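You operate a simulated robot arm through the tools that you are given. There is no shell and no other tool. Be economical: measure what you need, move in short steps, check, and stop when the job is done.

You are at the controls of a simulated robot arm. One attempt, no reset.

TASK
Crimp the clip on the hose end in the caliper.
Fine: gauge it, set the crimp dial, slide it in, one stroke with the hand clear, slider out again.
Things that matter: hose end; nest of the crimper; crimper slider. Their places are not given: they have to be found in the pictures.

Only the result counts: the job must be done as asked and must still hold three seconds after the hand-in. Knocking over, shifting, dropping, spilling or breaking anything else fails it.

THE ROBOT
A 7-joint arm with a two-finger parallel gripper, fixed in place. Base frame: the origin is at the foot of the arm, x ahead of it, y to its left, z up; the work surface is at about z = 860. Units: mm, degrees, N and s.
With the tool pointing down near the work surface it reaches from about 240 to 680 mm from the base axis. Its first joint turns from -66.0 to 66.0 degrees. Payload 2.4 kg.
The TCP is the grasp point between the finger pads, 30 mm short of the fingertips. In the tool frame z runs along the fingers and y along their closing line. The gripper opens to 94 mm. The fingers are 28 mm wide and 10 mm thick; the gripper's body (50 by 96 mm) begins 55 mm behind the TCP.
Orientation is that of the tool frame in the base frame, as a unit quaternion [w, x, y, z]. With the fingers straight down and closing along the base's y, the tool's x points along the base's -x, its y along +y and its z along -z.

THE INTERFACE
- The arm moves only by the tool drive_tool. Its argument "steps" is one flat list of numbers, 7 for each row, row after row: the finger opening in mm, from 0 to 94, then the shift along the base's x, y, z in mm, then the turn, a rotation vector about the base's x, y, z in degrees. In form: [grip, dx, dy, dz, wx, wy, wz, grip, dx, dy, dz, wx, wy, wz, ...]. A call has 1 to 20 rows; each row is the pose to reach, as a shift and turn from the pose commanded when the call began. Each row takes 0.2 s and may step no farther than 50 mm and 8.6 degrees from the row before; otherwise, or with a gripper value out of range, the whole call is refused. A pose out of reach is approached as far as the arm can. The call stops where the force on the tool passes 90 N (or 10 N more than at its start, if that is more) or the arm is blocked; 0.2 s more then pass. Each finger travels about 153 mm/s and halts on what it meets, pressing with about 42 N; the grip force reading is that of the motor and also rises with nothing between the fingers. The clock runs only during rows and for 0.2 s after the last one: add rows that repeat a pose to give the fingers time. The reply holds the time, the measured pose of the TCP, the force on the tool along the base axes, the opening and the grip force, in the units named above and with some noise.
- Cameras (640 x 400 px; columns grow to the right, rows downward): "scene" is fixed at [44.1, 473.9, 1462.1]; the picture's right is [-0.72, -0.69, 0.00], its down [-0.27, 0.28, -0.92] and it looks along [0.64, -0.67, -0.39] (base axes); focal length 349 px, centre (320, 200). "wrist" rides on the gripper at [-37, 0, -58] in the tool frame; the picture's right is [0.00, -1.00, 0.00], its down [0.97, 0.00, -0.24] and it looks along [0.24, 0.00, 0.97] (tool axes); focal length 218 px, centre (320, 200).
- grab_frame(camera): a new picture of that camera. No time passes.
- pixel_to_xyz(camera, pixels): for up to 12 pixels [column, row] of the newest picture of that camera ("zoom" is the newest enlarged one), the place [x, y, z] in the base frame of the surface seen there, good to about 2 mm. No time passes.
- zoom(camera, box): a new picture of the part [left, top, right, bottom] of that camera's present view, enlarged. No time passes.
- finish_job(): hands the job in; it is judged then, once.

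Keep the steps short. Do not move on a guess: measure, check each grasp and each placing, and mend mistakes. In all there are 80 turns and 54 pictures (those below and enlarged ones count). Leave the gripper open and the arm clear of the work at the hand-in unless told otherwise, and finish with a single line.

The tools are called by a JSON object that holds its "name" and its "arguments". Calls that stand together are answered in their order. drive_tool: Moves the arm, as the interface text tells. Its arguments: {"type":"object","properties":{"steps":{"type":"array","items":{"type":"number"}}},"required":["steps"]} The other tools are called the same way: grab_frame (camera) takes a picture; pixel_to_xyz (camera, pixels) gives the place of the surface under pixels of a picture; zoom (camera, box) takes an enlarged picture of a part of a camera's view; finish_job () hands the job in.

At the start:

```text
t: 0.0
tcp_pos: [392.3, -267.2, 1239.7]
tool_rot: [0.0, 0.0, 1.0, 0.0]
wrist_force: [0.0, 0.7, -0.9]
width: 93.7
grasp_force: 0.0
```

scene: 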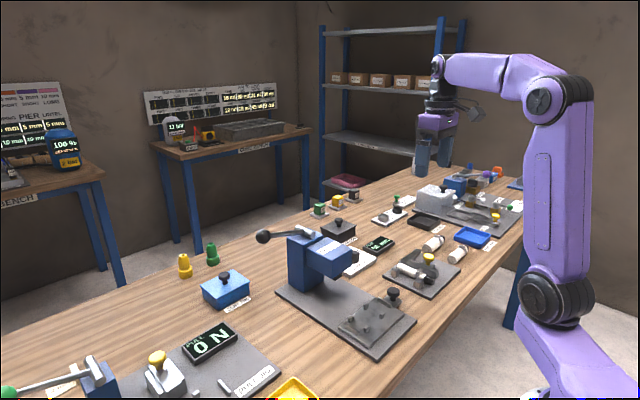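
wrist: 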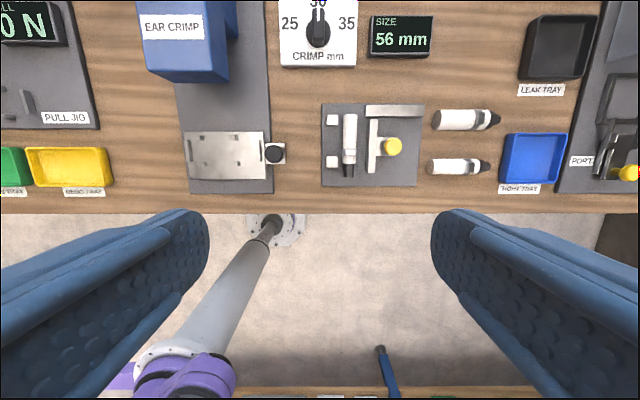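

I see the ear crimper, dial, size display (56 mm) and caliper jig with a hose end. I'll enlarge these for detail.

{"name": "zoom", "arguments": {"camera": "wrist", "box": [260, 0, 520, 200]}}

{"name": "zoom", "arguments": {"camera": "scene", "box": [250, 180, 510, 360]}}

{"name": "zoom", "arguments": {"camera": "scene", "box": [0, 60, 320, 180]}}

{"name": "pixel_to_xyz", "arguments": {"camera": "wrist", "pixels": [[349, 120], [348, 170], [393, 147], [372, 160], [395, 112], [332, 162], [318, 40], [275, 152], [225, 155], [465, 120], [455, 167], [400, 180]]}}

```text
2.00 times, centred on (390, 100) of wrist
```

zoom: 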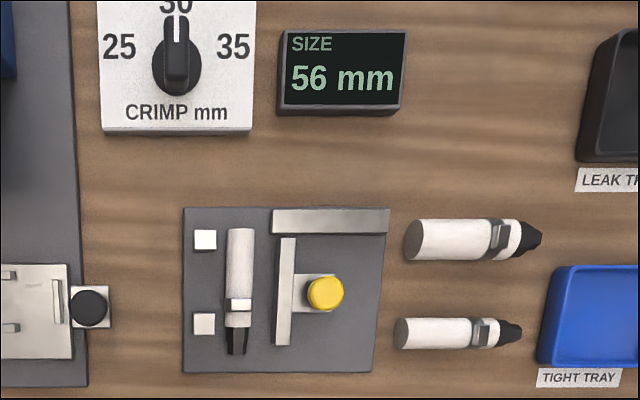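

```text
2.22 times, centred on (380, 270) of scene
```

zoom: 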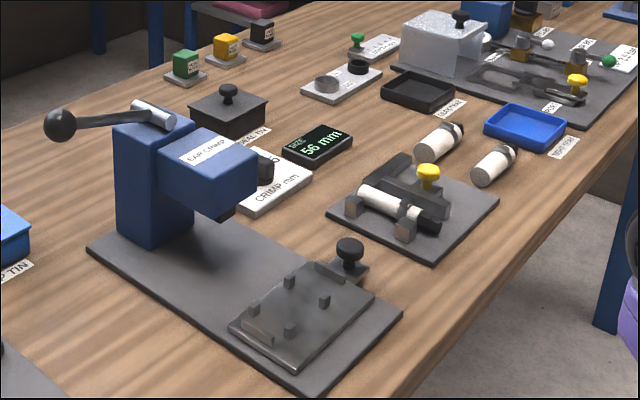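

```text
2.00 times, centred on (160, 120) of scene
```

zoom: 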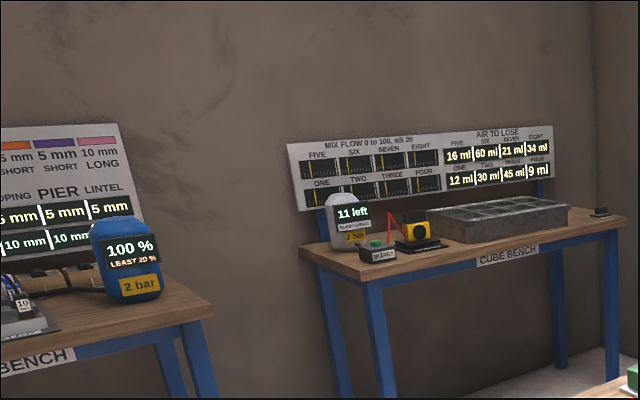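

```text
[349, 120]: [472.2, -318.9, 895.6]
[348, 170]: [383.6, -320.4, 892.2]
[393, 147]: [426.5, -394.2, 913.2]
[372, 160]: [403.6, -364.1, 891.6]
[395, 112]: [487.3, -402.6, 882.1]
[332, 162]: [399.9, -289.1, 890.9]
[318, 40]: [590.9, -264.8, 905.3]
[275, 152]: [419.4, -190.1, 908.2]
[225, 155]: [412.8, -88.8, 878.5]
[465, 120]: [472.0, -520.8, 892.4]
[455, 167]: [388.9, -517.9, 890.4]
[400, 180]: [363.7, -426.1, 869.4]
```

The caliper has two fixed anvils, a hose end with its clip, and a sliding jaw with a yellow knob. I'll move above it for a closer look, lifting no obstacles.

{"name": "drive_tool", "arguments": {"steps": [94, 10, -30, -40, 0, 0, 0, 94, 20, -60, -80, 0, 0, 0, 94, 30, -90, -115, 0, 0, 0, 94, 33, -120, -140, 0, 0, 0, 94, 33, -127, -140, 0, 0, 0]}}

{"name": "grab_frame", "arguments": {"camera": "wrist"}}

{"name": "zoom", "arguments": {"camera": "scene", "box": [370, 235, 470, 300]}}

```text
refused: row 1 steps farther than a row can; nothing moved
```

```text
48 pictures are left
```

wrist: 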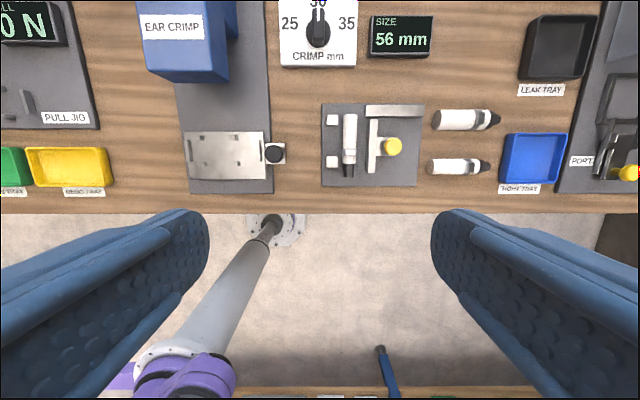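

```text
6.15 times, centred on (420, 268) of scene
```

zoom: 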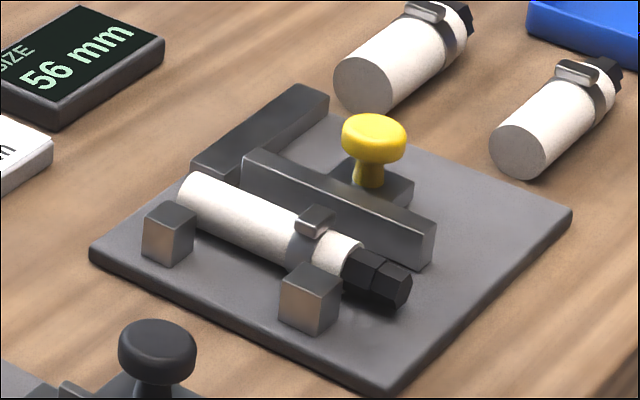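

Row slightly over 50 mm; repeat with smaller steps.

{"name": "drive_tool", "arguments": {"steps": [94, 6, -25, -28, 0, 0, 0, 94, 12, -50, -56, 0, 0, 0, 94, 18, -75, -84, 0, 0, 0, 94, 24, -100, -112, 0, 0, 0, 94, 30, -115, -140, 0, 0, 0, 94, 34, -127, -170, 0, 0, 0, 94, 34, -127, -170, 0, 0, 0]}}

{"name": "grab_frame", "arguments": {"camera": "wrist"}}

```text
t: 1.6
tcp_pos: [426.4, -393.2, 1070.0]
tool_rot: [0.0, 0.0, 1.0, -0.001]
wrist_force: [-0.5, -0.4, -0.2]
width: 93.9
grasp_force: 0.1
```

```text
46 pictures are left
```

wrist: 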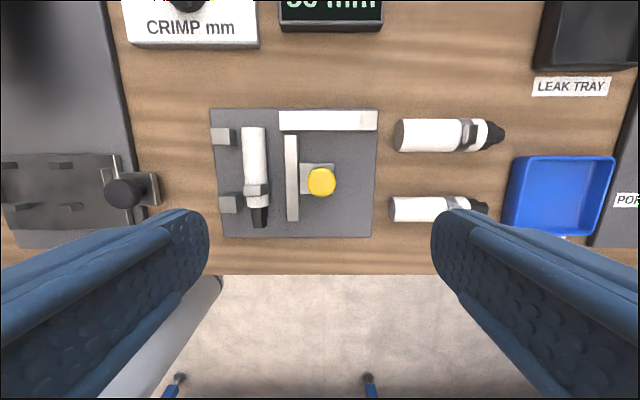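

Measure knob, jaw, anvils and hose.

{"name": "pixel_to_xyz", "arguments": {"camera": "wrist", "pixels": [[321, 182], [293, 160], [297, 210], [256, 145], [257, 175], [257, 190], [261, 215], [222, 137], [229, 204], [330, 120], [325, 225], [125, 192]]}}

```text
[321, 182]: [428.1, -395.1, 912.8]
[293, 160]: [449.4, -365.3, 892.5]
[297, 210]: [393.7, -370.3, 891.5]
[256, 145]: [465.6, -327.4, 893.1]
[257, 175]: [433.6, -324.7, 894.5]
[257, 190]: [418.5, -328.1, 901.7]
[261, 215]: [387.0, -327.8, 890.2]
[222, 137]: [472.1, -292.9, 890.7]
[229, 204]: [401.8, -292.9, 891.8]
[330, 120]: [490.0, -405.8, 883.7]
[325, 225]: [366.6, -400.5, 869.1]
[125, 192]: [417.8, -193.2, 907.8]
```

Knob at (428,-395), top z 913; jaw bar top 892. I'll come down with fingertips at ~896 around the knob and close.

{"name": "drive_tool", "arguments": {"steps": [60, 2, -2, -45, 0, 0, 0, 60, 2, -2, -90, 0, 0, 0, 60, 2, -2, -125, 0, 0, 0, 60, 2, -2, -144, 0, 0, 0, 0, 2, -2, -144, 0, 0, 0, 0, 2, -2, -144, 0, 0, 0]}}

{"name": "zoom", "arguments": {"camera": "scene", "box": [340, 210, 480, 310]}}

```text
t: 3.0
tcp_pos: [428.4, -395.0, 927.4]
tool_rot: [0.0, 0.0, 1.0, 0.0]
wrist_force: [-1.8, 5.4, 1.0]
width: 28.9
grasp_force: 44.8
```

```text
4.00 times, centred on (410, 260) of scene
```

zoom: 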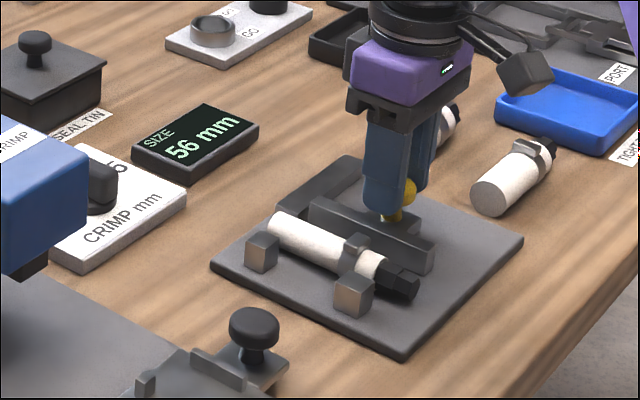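

Knob held (29 mm). Now slide +y in small steps until the force rises.

{"name": "drive_tool", "arguments": {"steps": [0, 0, 5, 0, 0, 0, 0, 0, 0, 10, 0, 0, 0, 0, 0, 0, 14, 0, 0, 0, 0, 0, 0, 18, 0, 0, 0, 0, 0, 0, 18, 0, 0, 0, 0]}}

{"name": "zoom", "arguments": {"camera": "scene", "box": [340, 210, 480, 310]}}

```text
t: 4.2
tcp_pos: [427.1, -377.5, 926.4]
tool_rot: [0.0, 0.001, 1.0, 0.0]
wrist_force: [-2.3, -0.7, -2.9]
width: 28.8
grasp_force: 45.1
```

```text
4.00 times, centred on (410, 260) of scene
```

zoom: 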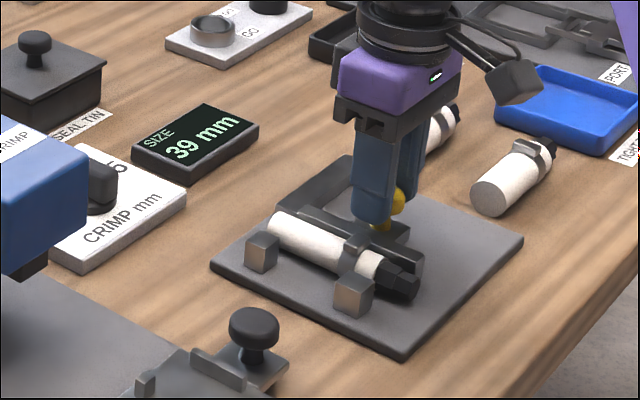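

39 mm now, no contact force yet. Continue in 2 mm steps.

{"name": "drive_tool", "arguments": {"steps": [0, 0, 2, 0, 0, 0, 0, 0, 0, 4, 0, 0, 0, 0, 0, 0, 6, 0, 0, 0, 0, 0, 0, 8, 0, 0, 0, 0, 0, 0, 8, 0, 0, 0, 0]}}

{"name": "zoom", "arguments": {"camera": "scene", "box": [340, 210, 480, 310]}}

```text
t: 5.4
tcp_pos: [427.0, -371.2, 925.4]
tool_rot: [0.0, 0.0, 1.0, 0.0]
wrist_force: [-3.6, -2.3, -4.4]
width: 28.7
grasp_force: 45.1
```

```text
4.00 times, centred on (410, 260) of scene
```

zoom: 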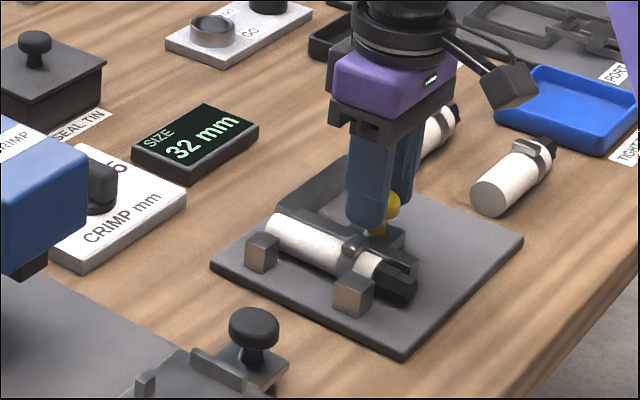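

32 mm; keep going in small steps.

{"name": "drive_tool", "arguments": {"steps": [0, 0, 1.5, 0, 0, 0, 0, 0, 0, 3, 0, 0, 0, 0, 0, 0, 4.5, 0, 0, 0, 0, 0, 0, 6, 0, 0, 0, 0, 0, 0, 6, 0, 0, 0, 0]}}

{"name": "zoom", "arguments": {"camera": "scene", "box": [340, 210, 480, 310]}}

```text
t: 6.6
tcp_pos: [427.9, -363.8, 926.2]
tool_rot: [0.0, 0.0, 1.0, -0.001]
wrist_force: [-2.5, -3.3, -7.6]
width: 28.8
grasp_force: 45.3
```

```text
4.00 times, centred on (410, 260) of scene
```

zoom: 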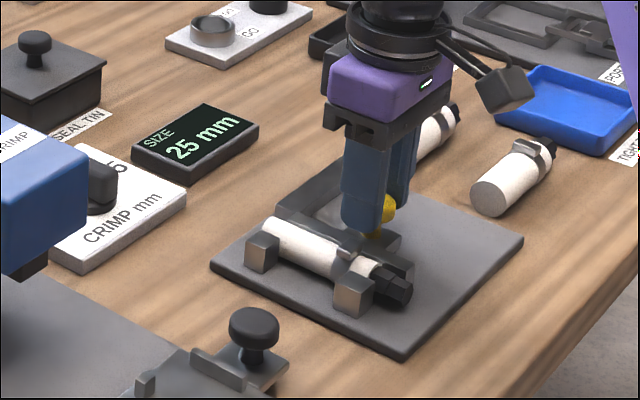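

25 mm, force still small (hose is being pushed along). Continue gently.

{"name": "drive_tool", "arguments": {"steps": [0, 0, 1, 0, 0, 0, 0, 0, 0, 2, 0, 0, 0, 0, 0, 0, 3, 0, 0, 0, 0, 0, 0, 3, 0, 0, 0, 0]}}

{"name": "zoom", "arguments": {"camera": "scene", "box": [340, 210, 480, 310]}}

```text
t: 7.6
tcp_pos: [427.0, -363.2, 926.2]
tool_rot: [0.002, 0.002, 1.0, -0.003]
wrist_force: [1.6, -22.1, -18.3]
width: 29.0
grasp_force: 45.4
```

```text
4.00 times, centred on (410, 260) of scene
```

zoom: 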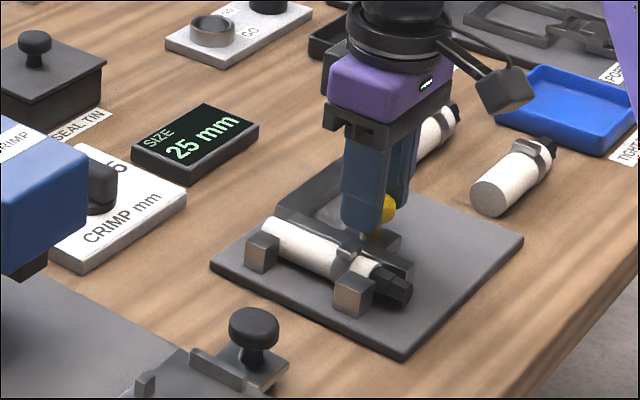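

Solid stop (22 N) at 25 mm: gauge says 25. Now draw the jaw back to where it was and release.

{"name": "drive_tool", "arguments": {"steps": [0, 0, -3, 0, 0, 0, 0, 0, 0, -9, 0, 0, 0, 0, 0, 0, -16, 0, 0, 0, 0, 0, 0, -24, 0, 0, 0, 0, 0, 0, -31, 0, 0, 0, 0, 0, 0, -34, 0, 0, 0, 0, 0, 0, -34, 0, 0, 0, 0, 50, 0, -34, 0, 0, 0, 0, 50, 0, -34, 0, 0, 0, 0, 50, 0, -34, 40, 0, 0, 0, 50, 0, -34, 80, 0, 0, 0, 50, 0, 0, 110, 0, 0, 0, 50, 0, 0, 110, 0, 0, 0]}}

{"name": "grab_frame", "arguments": {"camera": "wrist"}}

{"name": "grab_frame", "arguments": {"camera": "scene"}}

```text
t: 10.4
tcp_pos: [429.0, -360.1, 1036.5]
tool_rot: [0.0, 0.001, 1.0, -0.001]
wrist_force: [-0.2, 0.6, -0.1]
width: 49.8
grasp_force: 0.0
```

```text
40 pictures are left
```

wrist: 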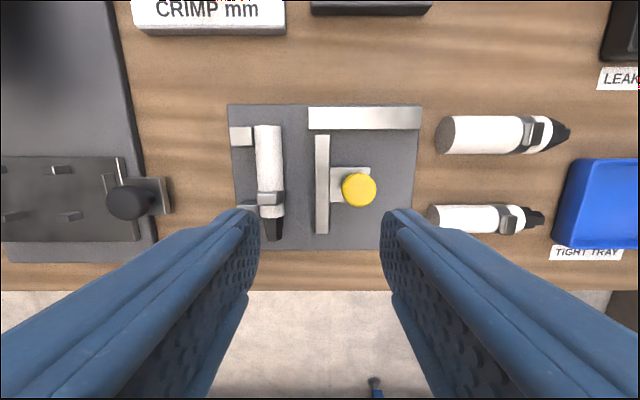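

```text
39 pictures are left
```

scene: 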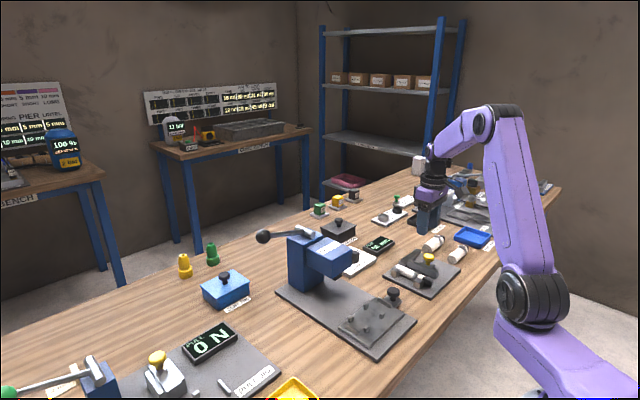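

Jaw is back and hose free. Now look at the dial from above.

{"name": "drive_tool", "arguments": {"steps": [70, 35, 25, 0, 0, 0, 0, 70, 70, 50, 0, 0, 0, 0, 70, 105, 75, 0, 0, 0, 0, 70, 140, 95, 0, 0, 0, 0, 70, 160, 95, 0, 0, 0, 0, 70, 160, 95, 0, 0, 0, 0]}}

{"name": "grab_frame", "arguments": {"camera": "wrist"}}

{"name": "zoom", "arguments": {"camera": "scene", "box": [310, 220, 430, 290]}}

```text
t: 11.8
tcp_pos: [587.3, -265.9, 1037.2]
tool_rot: [0.0, 0.0, 1.0, -0.001]
wrist_force: [0.1, 0.0, 0.8]
width: 70.1
grasp_force: 0.1
```

```text
38 pictures are left
```

wrist: 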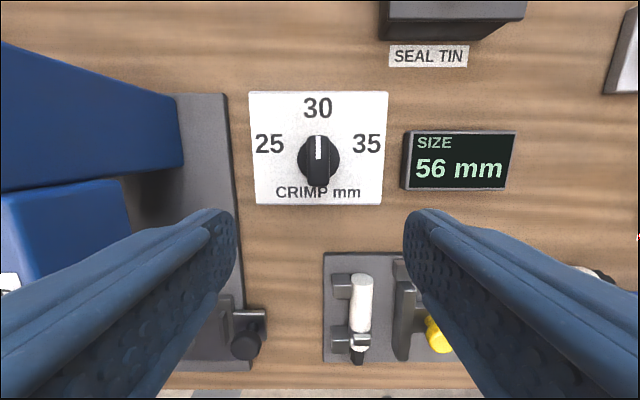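

```text
5.33 times, centred on (370, 255) of scene
```

zoom: 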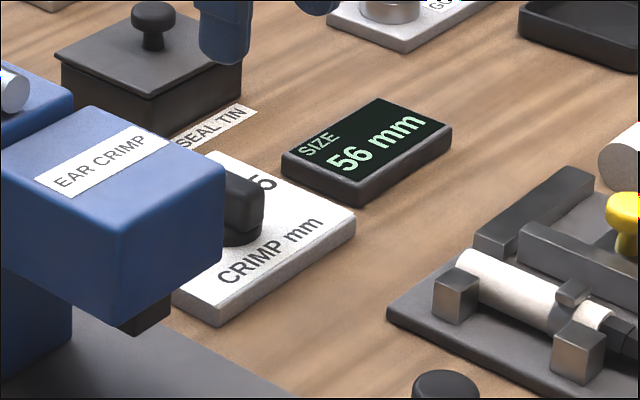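

{"name": "pixel_to_xyz", "arguments": {"camera": "wrist", "pixels": [[318, 150], [318, 140], [318, 175], [318, 108], [269, 145], [367, 144], [308, 152], [328, 152], [318, 193], [307, 185], [160, 135], [170, 180]]}}

{"name": "zoom", "arguments": {"camera": "wrist", "box": [250, 90, 390, 210]}}

```text
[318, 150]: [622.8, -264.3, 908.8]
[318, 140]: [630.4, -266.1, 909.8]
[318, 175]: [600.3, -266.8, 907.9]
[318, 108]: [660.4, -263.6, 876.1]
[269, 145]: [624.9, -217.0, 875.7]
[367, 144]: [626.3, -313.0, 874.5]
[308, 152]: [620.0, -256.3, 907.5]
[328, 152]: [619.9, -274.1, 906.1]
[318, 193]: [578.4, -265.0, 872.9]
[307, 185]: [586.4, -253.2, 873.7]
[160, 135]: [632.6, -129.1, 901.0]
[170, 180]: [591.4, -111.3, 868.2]
```

```text
3.33 times, centred on (320, 150) of wrist
```

zoom: 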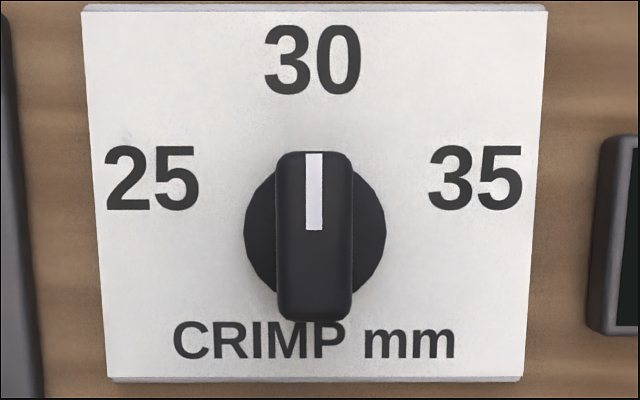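

Dial centre works out near (610,-265), handle ~20 mm wide along x, top z 909, pointer at 30; "25" lies ~71° counter-clockwise. Go over it and grip.

{"name": "drive_tool", "arguments": {"steps": [60, 22, 1, -30, 0, 0, 0, 60, 22, 1, -70, 0, 0, 0, 60, 22, 1, -100, 0, 0, 0, 60, 22, 1, -119, 0, 0, 0, 0, 22, 1, -119, 0, 0, 0, 0, 22, 1, -119, 0, 0, 0]}}

{"name": "grab_frame", "arguments": {"camera": "wrist"}}

```text
t: 13.2
tcp_pos: [608.4, -265.6, 916.0]
tool_rot: [0.0, 0.001, 1.0, -0.001]
wrist_force: [0.5, -3.2, -3.2]
width: 19.9
grasp_force: 44.9
```

```text
35 pictures are left
```

wrist: 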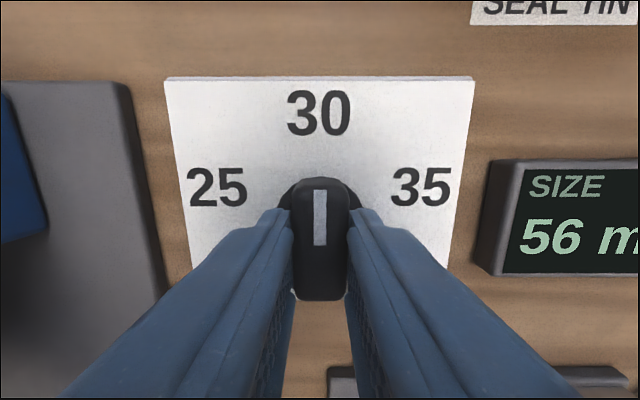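

Gripped at 19.9 mm. Turn +40° first, and check.

{"name": "drive_tool", "arguments": {"steps": [0, 0, 0, 0, 0, 0, 8, 0, 0, 0, 0, 0, 0, 16, 0, 0, 0, 0, 0, 0, 24, 0, 0, 0, 0, 0, 0, 32, 0, 0, 0, 0, 0, 0, 40, 0, 0, 0, 0, 0, 0, 40]}}

{"name": "grab_frame", "arguments": {"camera": "wrist"}}

```text
t: 14.6
tcp_pos: [609.9, -266.2, 917.3]
tool_rot: [0.0, -0.342, 0.94, -0.001]
wrist_force: [10.1, -13.9, -16.7]
width: 19.7
grasp_force: 44.8
```

```text
34 pictures are left
```

wrist: 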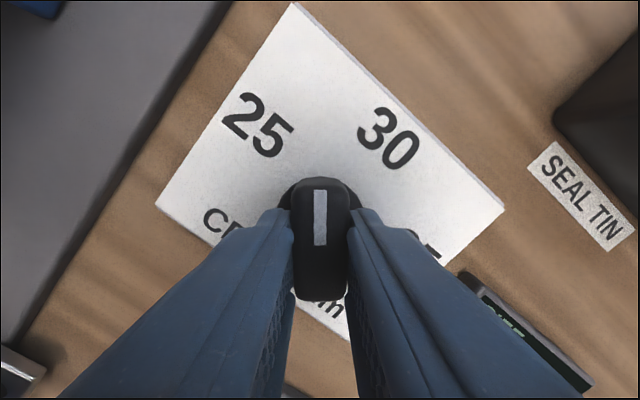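

Turning well. Another 31°.

{"name": "drive_tool", "arguments": {"steps": [0, 0, 0, 0, 0, 0, 8, 0, 0, 0, 0, 0, 0, 16, 0, 0, 0, 0, 0, 0, 24, 0, 0, 0, 0, 0, 0, 31, 0, 0, 0, 0, 0, 0, 31]}}

{"name": "grab_frame", "arguments": {"camera": "wrist"}}

```text
t: 15.8
tcp_pos: [611.5, -267.4, 917.0]
tool_rot: [0.001, -0.579, 0.816, -0.002]
wrist_force: [14.6, -20.7, -15.9]
width: 23.9
grasp_force: 44.7
```

```text
33 pictures are left
```

wrist: 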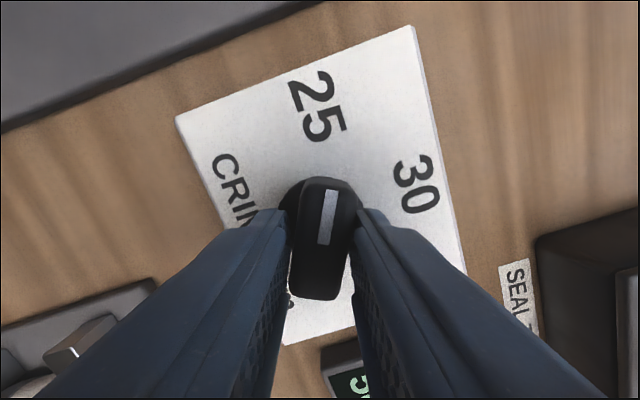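

The handle now sits skewed in the fingers (opening 23.9): the dial seems to have met its end stop near 60°. Open, lift and look.

{"name": "drive_tool", "arguments": {"steps": [60, 0, 0, 0, 0, 0, 0, 60, 0, 0, 0, 0, 0, 0, 60, 0, 0, 40, 0, 0, 0, 60, 0, 0, 80, 0, 0, -8, 60, 0, 0, 110, 0, 0, -16, 60, 0, 0, 110, 0, 0, -24, 60, 0, 0, 110, 0, 0, -32, 60, 0, 0, 110, 0, 0, -40, 60, 0, 0, 110, 0, 0, -48, 60, 0, 0, 110, 0, 0, -56, 60, 0, 0, 110, 0, 0, -64, 60, 0, 0, 110, 0, 0, -71, 60, 0, 0, 110, 0, 0, -71]}}

{"name": "zoom", "arguments": {"camera": "wrist", "box": [220, 70, 420, 230]}}

```text
t: 18.6
tcp_pos: [608.9, -265.5, 1027.0]
tool_rot: [0.001, 0.002, 1.0, -0.001]
wrist_force: [-0.3, -0.7, -0.7]
width: 60.0
grasp_force: 0.1
```

```text
2.50 times, centred on (320, 150) of wrist
```

zoom: 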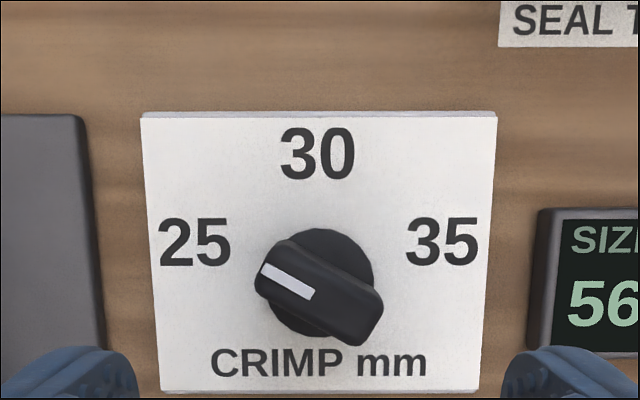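

Pointer aims at 25. Verify the angle numerically.

{"name": "pixel_to_xyz", "arguments": {"camera": "zoom", "pixels": [[268, 271], [308, 292], [365, 325], [318, 155], [195, 243], [442, 243], [285, 245], [370, 320]]}}

```text
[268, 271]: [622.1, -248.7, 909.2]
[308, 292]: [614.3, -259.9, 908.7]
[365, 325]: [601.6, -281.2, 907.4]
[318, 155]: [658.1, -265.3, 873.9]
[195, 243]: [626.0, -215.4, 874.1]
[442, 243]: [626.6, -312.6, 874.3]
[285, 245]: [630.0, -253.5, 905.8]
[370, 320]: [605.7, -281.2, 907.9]
```

Dial is at its end stop at 25 (~60°). Next look at the nest and slider from above.

{"name": "drive_tool", "arguments": {"steps": [60, -40, 25, 0, 0, 0, 0, 60, -80, 50, 0, 0, 0, 0, 60, -120, 75, 0, 0, 0, 0, 60, -150, 100, 0, 0, 0, 0, 60, -180, 125, 20, 0, 0, 0, 60, -190, 150, 50, 0, 0, 0, 60, -190, 150, 50, 0, 0, 0]}}

{"name": "grab_frame", "arguments": {"camera": "wrist"}}

{"name": "zoom", "arguments": {"camera": "scene", "box": [240, 210, 430, 360]}}

```text
t: 20.2
tcp_pos: [419.9, -114.7, 1077.4]
tool_rot: [0.0, 0.001, 1.0, 0.0]
wrist_force: [0.1, 0.0, 0.6]
width: 60.0
grasp_force: 0.1
```

```text
31 pictures are left
```

wrist: 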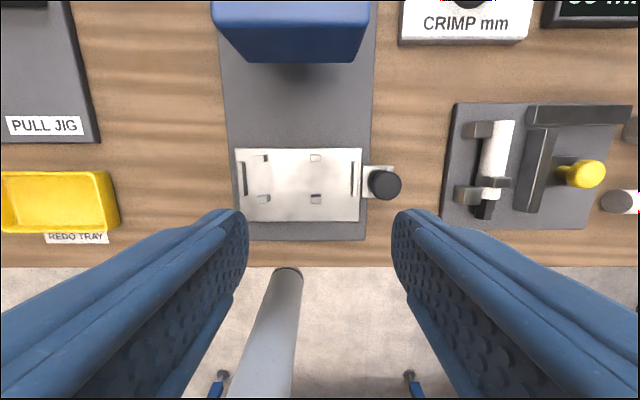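

```text
2.67 times, centred on (335, 285) of scene
```

zoom: 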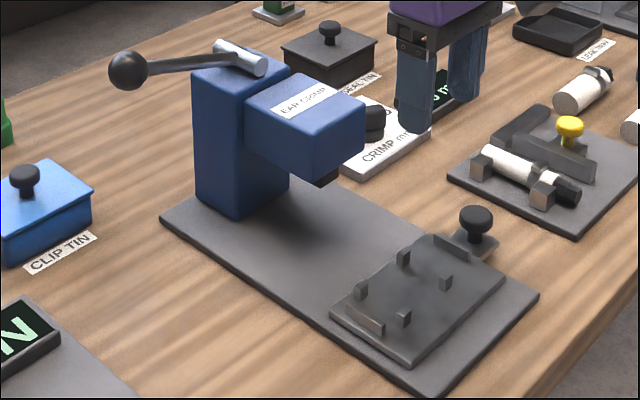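

{"name": "zoom", "arguments": {"camera": "wrist", "box": [210, 130, 410, 250]}}

{"name": "pixel_to_xyz", "arguments": {"camera": "wrist", "pixels": [[265, 158], [264, 198], [315, 157], [316, 198], [243, 180], [355, 180], [384, 185], [290, 178], [300, 10], [290, 55], [300, 35], [300, 100]]}}

```text
3.20 times, centred on (310, 190) of wrist
```

zoom: 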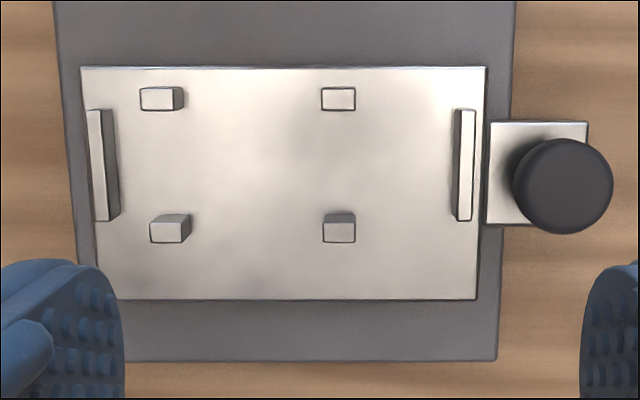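

```text
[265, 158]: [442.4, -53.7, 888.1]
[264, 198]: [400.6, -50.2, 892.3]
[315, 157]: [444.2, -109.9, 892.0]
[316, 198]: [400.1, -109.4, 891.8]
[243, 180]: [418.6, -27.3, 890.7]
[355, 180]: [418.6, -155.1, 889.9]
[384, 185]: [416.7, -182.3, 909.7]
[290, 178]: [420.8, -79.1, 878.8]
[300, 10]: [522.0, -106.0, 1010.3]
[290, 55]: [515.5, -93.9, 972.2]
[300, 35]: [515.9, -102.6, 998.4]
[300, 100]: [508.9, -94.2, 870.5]
```

Nest: four pegs (x≈400/443, y≈-53/-110), end stops at y≈-27 and -155; the hose must lie along y. I need the die's y under the head and the hose's lengthwise layout.

{"name": "pixel_to_xyz", "arguments": {"camera": "wrist", "pixels": [[222, 30], [360, 30], [245, 62], [350, 62], [505, 128], [497, 160], [496, 180], [488, 196], [486, 215], [470, 130], [466, 195], [506, 121]]}}

{"name": "zoom", "arguments": {"camera": "scene", "box": [310, 250, 350, 290]}}

{"name": "zoom", "arguments": {"camera": "wrist", "box": [430, 90, 610, 240]}}

```text
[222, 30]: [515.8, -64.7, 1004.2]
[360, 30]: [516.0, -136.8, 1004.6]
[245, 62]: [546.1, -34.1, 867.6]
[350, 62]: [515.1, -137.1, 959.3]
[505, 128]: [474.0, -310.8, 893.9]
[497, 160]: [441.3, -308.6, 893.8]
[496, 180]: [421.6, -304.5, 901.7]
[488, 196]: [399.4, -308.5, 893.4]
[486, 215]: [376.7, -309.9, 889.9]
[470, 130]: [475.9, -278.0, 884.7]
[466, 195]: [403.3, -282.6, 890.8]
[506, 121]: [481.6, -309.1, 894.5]
```

```text
10.00 times, centred on (330, 270) of scene
```

zoom: 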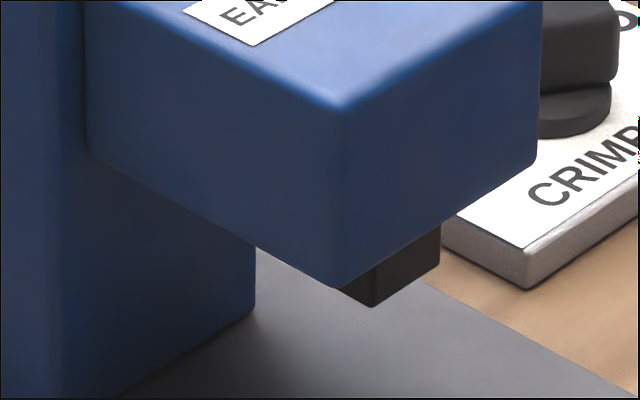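

```text
2.67 times, centred on (520, 165) of wrist
```

zoom: 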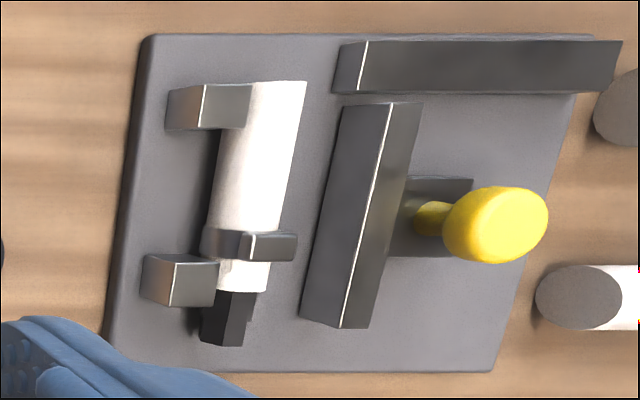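

Head spans y −65…−137. Check die location in the scene view, then move above the hose for a precise top view.

{"name": "grab_frame", "arguments": {"camera": "scene"}}

{"name": "pixel_to_xyz", "arguments": {"camera": "scene", "pixels": [[337, 274], [334, 278], [336, 276], [332, 279], [331, 272], [351, 263], [263, 237], [292, 233], [313, 232]]}}

{"name": "drive_tool", "arguments": {"steps": [50, 5, -40, 0, 0, 0, 0, 50, 10, -85, 0, 0, 0, 0, 50, 15, -130, 0, 0, 0, 0, 50, 20, -170, 0, 0, 0, 0, 50, 22, -193, -30, 0, 0, 0, 50, 22, -193, -60, 0, 0, 0, 50, 22, -193, -60, 0, 0, 0]}}

{"name": "zoom", "arguments": {"camera": "wrist", "box": [220, 80, 420, 280]}}

```text
26 pictures are left
```

scene: 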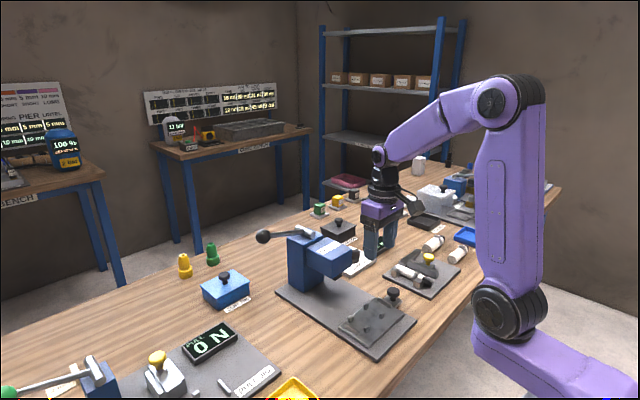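

```text
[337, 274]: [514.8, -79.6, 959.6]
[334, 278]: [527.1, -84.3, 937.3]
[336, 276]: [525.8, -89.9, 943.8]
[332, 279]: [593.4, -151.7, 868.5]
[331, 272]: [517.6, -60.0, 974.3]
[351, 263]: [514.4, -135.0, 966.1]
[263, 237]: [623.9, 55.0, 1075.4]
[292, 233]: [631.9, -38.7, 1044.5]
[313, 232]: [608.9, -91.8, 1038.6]
```

```text
t: 21.8
tcp_pos: [441.6, -307.9, 1017.0]
tool_rot: [0.0, 0.001, 1.0, -0.002]
wrist_force: [-0.2, -0.1, 0.1]
width: 49.7
grasp_force: 0.0
```

```text
2.00 times, centred on (320, 180) of wrist
```

zoom: 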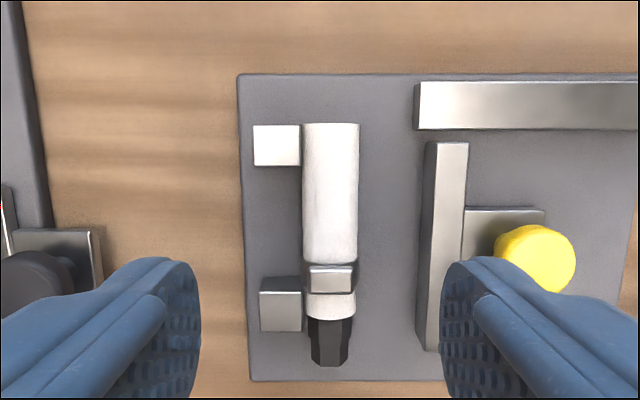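

{"name": "pixel_to_xyz", "arguments": {"camera": "zoom", "pixels": [[330, 128], [330, 200], [330, 255], [330, 280], [330, 262], [330, 296], [330, 316], [330, 330], [330, 362], [306, 200], [354, 200], [290, 145]]}}

```text
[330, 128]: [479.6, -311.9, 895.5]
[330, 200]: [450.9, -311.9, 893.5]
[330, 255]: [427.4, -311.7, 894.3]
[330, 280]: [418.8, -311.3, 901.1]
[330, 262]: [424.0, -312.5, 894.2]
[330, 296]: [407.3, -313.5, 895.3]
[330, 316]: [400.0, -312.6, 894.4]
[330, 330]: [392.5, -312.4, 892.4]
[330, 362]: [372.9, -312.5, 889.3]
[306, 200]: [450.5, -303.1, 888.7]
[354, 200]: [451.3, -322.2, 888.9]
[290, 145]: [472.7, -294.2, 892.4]
```

Hose axis y≈−312, x 373…482, clip (ear up) at x≈418, top z 894. I'll grip at x≈442 between clip and upper anvil, tips just above the plate (z 871).

{"name": "drive_tool", "arguments": {"steps": [50, 0.5, -4, -40, 0, 0, 0, 50, 0.5, -4, -80, 0, 0, 0, 50, 0.5, -4, -105, 0, 0, 0, 50, 0.5, -4, -115, 0, 0, 0, 50, 0.5, -4, -115, 0, 0, 0, 0, 0.5, -4, -115, 0, 0, 0, 0, 0.5, -4, -115, 0, 0, 0]}}

{"name": "grab_frame", "arguments": {"camera": "wrist"}}

```text
t: 23.4
tcp_pos: [443.2, -312.8, 902.0]
tool_rot: [0.0, 0.001, 1.0, -0.001]
wrist_force: [-0.2, -1.2, -1.3]
width: 24.1
grasp_force: 42.1
```

```text
24 pictures are left
```

wrist: 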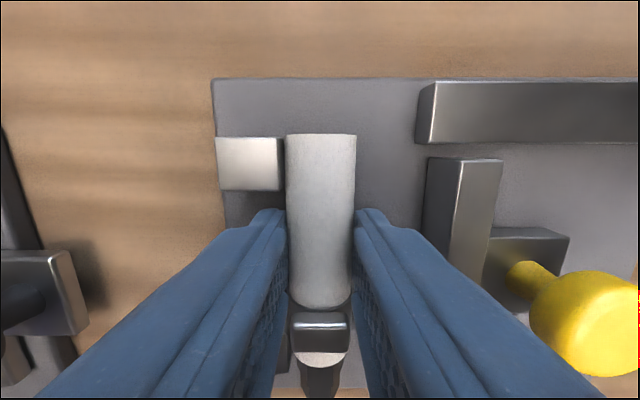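

Hose held (24 mm). Lift straight up, then carry toward the nest while turning +90°.

{"name": "drive_tool", "arguments": {"steps": [0, 0, 0, 25, 0, 0, 0, 0, 0, 0, 55, 0, 0, 0, 0, 0, 0, 90, 0, 0, 0, 0, -2, 20, 95, 0, 0, 8, 0, -4, 40, 95, 0, 0, 16, 0, -6, 60, 95, 0, 0, 24, 0, -8, 80, 95, 0, 0, 32, 0, -10, 105, 95, 0, 0, 40, 0, -12, 130, 95, 0, 0, 48, 0, -14, 155, 95, 0, 0, 56, 0, -16, 180, 95, 0, 0, 64, 0, -18, 205, 95, 0, 0, 72, 0, -20, 225, 95, 0, 0, 80, 0, -21, 236, 95, 0, 0, 86, 0, -21, 236, 95, 0, 0, 90, 0, -21, 236, 95, 0, 0, 90]}}

{"name": "grab_frame", "arguments": {"camera": "wrist"}}

{"name": "zoom", "arguments": {"camera": "scene", "box": [240, 210, 480, 360]}}

```text
t: 26.8
tcp_pos: [422.2, -75.3, 997.0]
tool_rot: [-0.001, 0.708, -0.707, 0.001]
wrist_force: [0.7, 0.0, 0.0]
width: 24.1
grasp_force: 42.2
```

```text
23 pictures are left
```

wrist: 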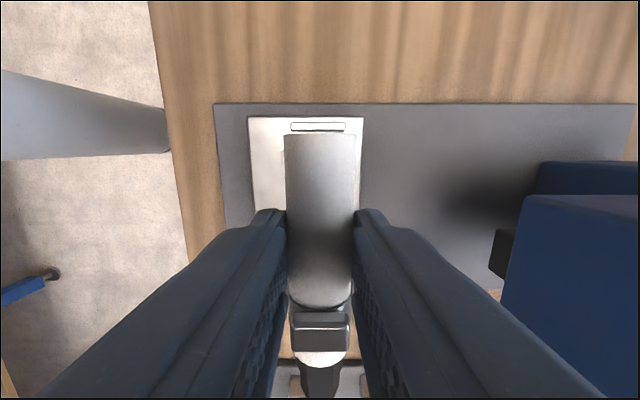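

```text
2.67 times, centred on (360, 285) of scene
```

zoom: 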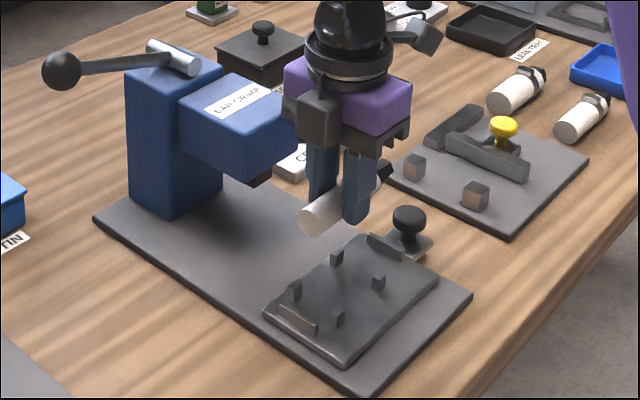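

Aligned over the nest (clip at y≈−100.5). Lower to just above seating and look.

{"name": "drive_tool", "arguments": {"steps": [0, 0, -0.5, -30, 0, 0, 0, 0, 0, -0.5, -55, 0, 0, 0, 0, 0, -0.5, -70, 0, 0, 0, 0, 0, -0.5, -79, 0, 0, 0, 0, 0, -0.5, -79, 0, 0, 0]}}

{"name": "zoom", "arguments": {"camera": "scene", "box": [320, 250, 430, 350]}}

{"name": "grab_frame", "arguments": {"camera": "wrist"}}

```text
t: 28.0
tcp_pos: [421.3, -77.0, 918.6]
tool_rot: [0.0, -0.706, 0.708, 0.0]
wrist_force: [-0.1, -0.2, -0.8]
width: 24.2
grasp_force: 42.1
```

```text
4.00 times, centred on (375, 300) of scene
```

zoom: 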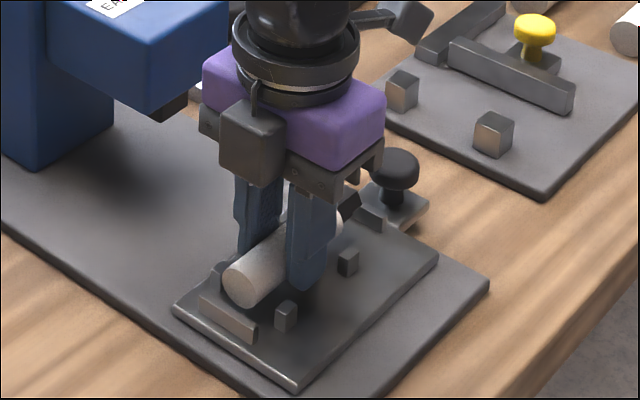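

```text
20 pictures are left
```

wrist: 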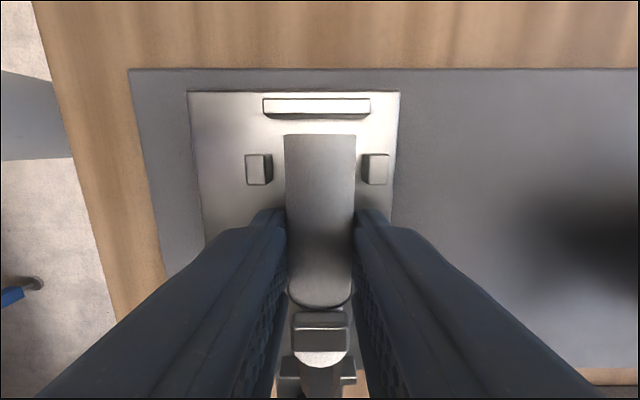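

Centred between the pegs and within the end stops. Lower the last 6 mm and release.

{"name": "drive_tool", "arguments": {"steps": [0, 0, 0, -3, 0, 0, 0, 0, 0, 0, -6, 0, 0, 0, 0, 0, 0, -6, 0, 0, 0]}}

```text
t: 28.8
tcp_pos: [420.9, -75.5, 911.6]
tool_rot: [0.0, 0.707, -0.707, 0.001]
wrist_force: [-0.3, -0.4, -1.2]
width: 23.9
grasp_force: 41.4
```

No contact yet; feel down 1 mm more.

{"name": "drive_tool", "arguments": {"steps": [0, 0, 0, -1, 0, 0, 0, 0, 0, 0, -1, 0, 0, 0]}}

{"name": "zoom", "arguments": {"camera": "scene", "box": [320, 250, 430, 350]}}

```text
t: 29.4
tcp_pos: [421.2, -75.8, 910.7]
tool_rot: [-0.001, 0.708, -0.707, 0.0]
wrist_force: [0.8, 0.4, -1.0]
width: 24.3
grasp_force: 41.7
```

```text
4.00 times, centred on (375, 300) of scene
```

zoom: 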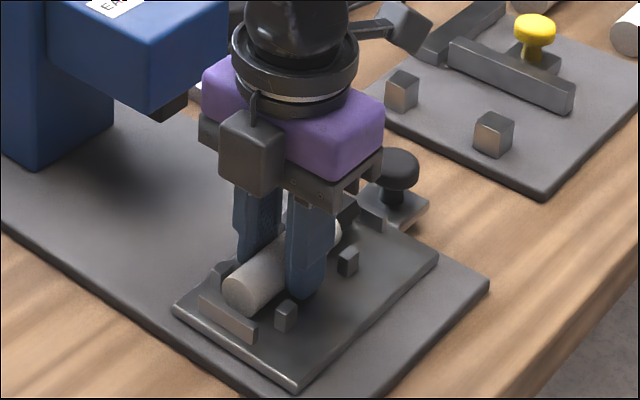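

Practically seated. Open moderately, wait, rise straight up.

{"name": "drive_tool", "arguments": {"steps": [36, 0, 0, 0, 0, 0, 0, 44, 0, 0, 0, 0, 0, 0, 44, 0, 0, 0, 0, 0, 0, 44, 0, 0, 25, 0, 0, 0, 44, 0, 0, 60, 0, 0, 0, 44, 0, 0, 100, 0, 0, 0, 44, 0, 0, 140, 0, 0, 0, 44, 0, 0, 140, 0, 0, 0]}}

{"name": "grab_frame", "arguments": {"camera": "wrist"}}

{"name": "pixel_to_xyz", "arguments": {"camera": "wrist", "pixels": [[320, 150], [320, 175], [320, 210], [320, 225], [320, 245]]}}

```text
t: 31.2
tcp_pos: [421.8, -76.0, 1051.5]
tool_rot: [0.001, -0.706, 0.708, -0.001]
wrist_force: [0.1, -0.4, 0.1]
width: 44.2
grasp_force: 0.2
```

```text
18 pictures are left
```

wrist: 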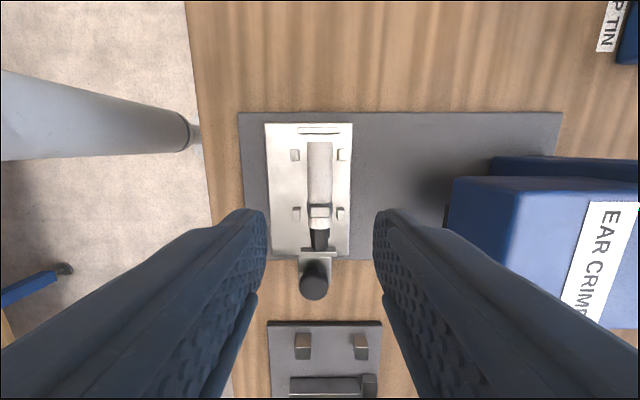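

```text
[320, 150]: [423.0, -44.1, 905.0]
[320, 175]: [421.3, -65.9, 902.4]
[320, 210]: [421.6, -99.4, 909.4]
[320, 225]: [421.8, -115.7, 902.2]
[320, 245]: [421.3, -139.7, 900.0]
```

Hose lies seated, clip at y≈−100, matching the die. Measure the slider knob.

{"name": "pixel_to_xyz", "arguments": {"camera": "wrist", "pixels": [[314, 270], [304, 280], [324, 280], [314, 290], [314, 282], [455, 225], [490, 320]]}}

{"name": "drive_tool", "arguments": {"steps": [60, 0, -15, 0, 0, 0, -8, 60, 0, -30, 0, 0, 0, -16, 60, 0, -45, 0, 0, 0, -24, 60, 0, -60, 0, 0, 0, -32, 60, 0, -75, 0, 0, 0, -40, 60, 0, -90, 0, 0, 0, -48, 60, 0, -105, 0, 0, 0, -56, 60, 0, -114, 0, 0, 0, -64, 60, 0, -114, 0, 0, 0, -72, 60, 0, -114, 0, 0, 0, -80, 60, 0, -114, 0, 0, 0, -88, 60, 0, -114, 0, 0, 0, -96, 60, 0, -114, 0, 0, 0, -104, 60, 0, -114, 0, 0, 0, -112, 60, 0, -114, 0, 0, 0, -120, 60, 0, -114, 0, 0, 0, -128, 60, 0, -114, 0, 0, 0, -136, 60, 0, -114, 0, 0, 0, -144, 60, 0, -114, 0, 0, 0, -152, 60, 0, -114, 0, 0, 0, -160]}}

{"name": "drive_tool", "arguments": {"steps": [60, 0, 0, 0, 0, 0, -8, 60, 0, 0, 0, 0, 0, -14, 60, 0, 0, 0, 0, 0, -20, 60, 0, 0, 0, 0, 0, -20]}}

{"name": "grab_frame", "arguments": {"camera": "wrist"}}

```text
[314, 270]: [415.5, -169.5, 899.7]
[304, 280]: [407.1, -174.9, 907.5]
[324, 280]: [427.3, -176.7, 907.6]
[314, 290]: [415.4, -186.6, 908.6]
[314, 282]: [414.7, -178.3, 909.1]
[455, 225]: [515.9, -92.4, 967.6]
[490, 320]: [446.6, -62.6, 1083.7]
```

```text
t: 35.4
tcp_pos: [421.8, -190.4, 1051.0]
tool_rot: [0.0, 0.575, 0.818, -0.002]
wrist_force: [-0.9, 0.0, -0.3]
width: 59.9
grasp_force: 0.1
```

```text
t: 36.4
tcp_pos: [422.0, -190.3, 1050.9]
tool_rot: [-0.001, 0.708, 0.706, -0.001]
wrist_force: [0.0, -0.3, 0.9]
width: 59.9
grasp_force: 0.0
```

```text
17 pictures are left
```

wrist: 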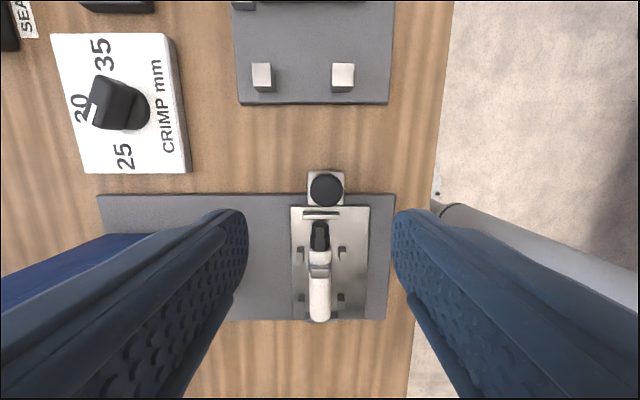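

Yaw −90 is reachable. Measure the knob from here.

{"name": "pixel_to_xyz", "arguments": {"camera": "wrist", "pixels": [[326, 189], [314, 189], [338, 189], [326, 177], [326, 201], [318, 258]]}}

```text
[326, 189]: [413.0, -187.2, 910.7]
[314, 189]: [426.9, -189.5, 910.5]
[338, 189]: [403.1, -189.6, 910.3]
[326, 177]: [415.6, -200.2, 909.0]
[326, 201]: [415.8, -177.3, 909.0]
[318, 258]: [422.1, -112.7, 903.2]
```

Knob centre (415.5,−188.5), top 910. Descend and grip it along x.

{"name": "drive_tool", "arguments": {"steps": [60, -6.5, 1, -45, 0, 0, 0, 60, -6.5, 1, -90, 0, 0, 0, 60, -6.5, 1, -118, 0, 0, 0, 60, -6.5, 1, -129, 0, 0, 0, 60, -6.5, 1, -129, 0, 0, 0, 0, -6.5, 1, -129, 0, 0, 0, 0, -6.5, 1, -129, 0, 0, 0]}}

{"name": "zoom", "arguments": {"camera": "scene", "box": [260, 210, 440, 350]}}

```text
t: 38.0
tcp_pos: [415.3, -189.3, 922.2]
tool_rot: [-0.001, 0.706, 0.708, -0.001]
wrist_force: [0.4, -0.1, -7.7]
width: 31.1
grasp_force: 45.2
```

```text
2.86 times, centred on (350, 280) of scene
```

zoom: 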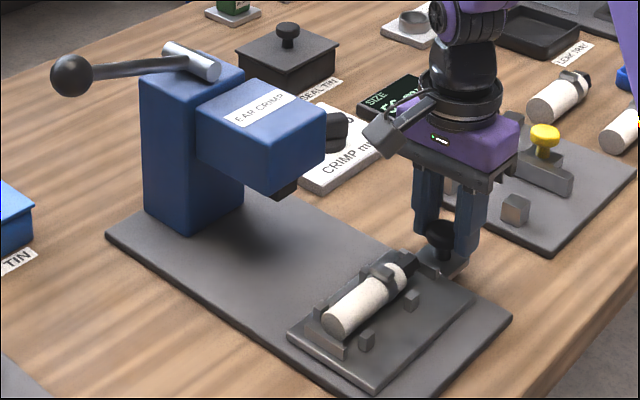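

Gripped (31 mm). Slide in +x gently, 64 mm first.

{"name": "drive_tool", "arguments": {"steps": [0, 4, 0, 0, 0, 0, 0, 0, 10, 0, 0, 0, 0, 0, 0, 18, 0, 0, 0, 0, 0, 0, 26, 0, 0, 0, 0, 0, 0, 34, 0, 0, 0, 0, 0, 0, 42, 0, 0, 0, 0, 0, 0, 50, 0, 0, 0, 0, 0, 0, 58, 0, 0, 0, 0, 0, 0, 64, 0, 0, 0, 0, 0, 0, 64, 0, 0, 0, 0, 0]}}

{"name": "zoom", "arguments": {"camera": "scene", "box": [260, 210, 440, 350]}}

```text
t: 40.2
tcp_pos: [479.0, -189.4, 923.2]
tool_rot: [-0.001, 0.708, 0.707, -0.001]
wrist_force: [-1.3, 6.8, -21.0]
width: 31.0
grasp_force: 45.5
```

```text
2.86 times, centred on (350, 280) of scene
```

zoom: 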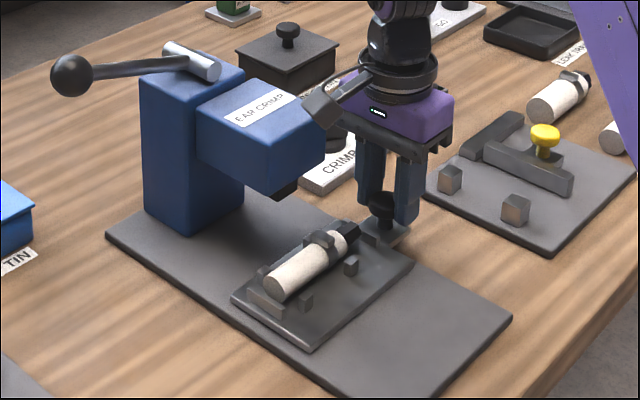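

A black box on a rod sticks out on the gripper's +y side; check its clearance to the press head.

{"name": "pixel_to_xyz", "arguments": {"camera": "zoom", "pixels": [[312, 105], [325, 115], [333, 95], [350, 80], [365, 75], [318, 128], [310, 140], [300, 110], [400, 150], [385, 125]]}}

```text
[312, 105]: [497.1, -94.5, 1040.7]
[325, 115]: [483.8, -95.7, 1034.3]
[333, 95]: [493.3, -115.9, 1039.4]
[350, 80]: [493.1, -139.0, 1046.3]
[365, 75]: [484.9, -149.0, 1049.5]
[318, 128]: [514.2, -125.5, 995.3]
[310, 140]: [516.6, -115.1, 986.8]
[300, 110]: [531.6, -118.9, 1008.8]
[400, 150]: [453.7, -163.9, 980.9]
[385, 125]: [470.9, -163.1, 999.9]
```

{"name": "zoom", "arguments": {"camera": "scene", "box": [290, 215, 400, 295]}}

{"name": "pixel_to_xyz", "arguments": {"camera": "zoom", "pixels": [[250, 165], [262, 190], [290, 200], [240, 150], [125, 70], [180, 60], [90, 110], [150, 90], [285, 275], [225, 110], [275, 140], [300, 190]]}}

```text
5.00 times, centred on (345, 255) of scene
```

zoom: 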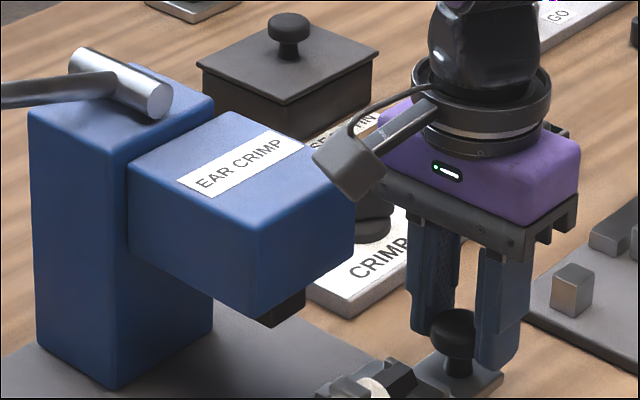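

```text
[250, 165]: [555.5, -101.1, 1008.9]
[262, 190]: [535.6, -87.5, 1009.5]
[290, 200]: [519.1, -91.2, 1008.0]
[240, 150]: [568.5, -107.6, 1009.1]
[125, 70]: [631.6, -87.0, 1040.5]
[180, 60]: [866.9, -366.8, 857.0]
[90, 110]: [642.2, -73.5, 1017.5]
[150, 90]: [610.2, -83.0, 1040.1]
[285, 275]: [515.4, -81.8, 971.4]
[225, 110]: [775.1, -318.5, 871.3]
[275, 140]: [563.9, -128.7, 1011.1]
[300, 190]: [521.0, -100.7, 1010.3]
```

The box's underside is ~z 1015 versus head top 1010 — thin. I'll regrip the knob 7 mm higher for clearance.

{"name": "drive_tool", "arguments": {"steps": [50, 0, 0, 0, 0, 0, 0, 50, 0, 0, 4, 0, 0, 0, 50, 0, 0, 8, 0, 0, 0, 0, 0, 0, 8, 0, 0, 0, 0, 0, 0, 8, 0, 0, 0, 0, 0, 0, 8, 0, 0, 0]}}

{"name": "drive_tool", "arguments": {"steps": [0, 4, 0, 0, 0, 0, 0, 0, 10, 0, 0, 0, 0, 0, 0, 18, 0, 0, 0, 0, 0, 0, 26, 0, 0, 0, 0, 0, 0, 30, 0, 0, 0, 0, 0, 0, 30, 0, 0, 0, 0, 0]}}

{"name": "zoom", "arguments": {"camera": "scene", "box": [270, 215, 400, 315]}}

```text
t: 41.6
tcp_pos: [479.2, -189.6, 930.5]
tool_rot: [0.0, 0.708, 0.706, -0.001]
wrist_force: [0.0, -1.2, 2.4]
width: 30.6
grasp_force: 45.6
```

```text
t: 43.0
tcp_pos: [509.5, -190.8, 930.8]
tool_rot: [0.001, 0.708, 0.707, 0.0]
wrist_force: [-0.6, -4.4, 8.1]
width: 30.5
grasp_force: 44.9
```

```text
4.00 times, centred on (335, 265) of scene
```

zoom: 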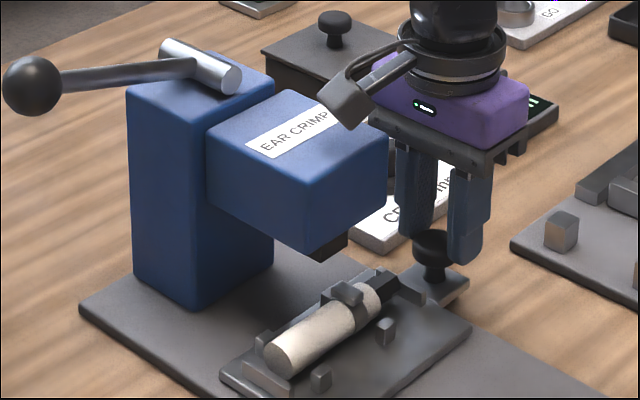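

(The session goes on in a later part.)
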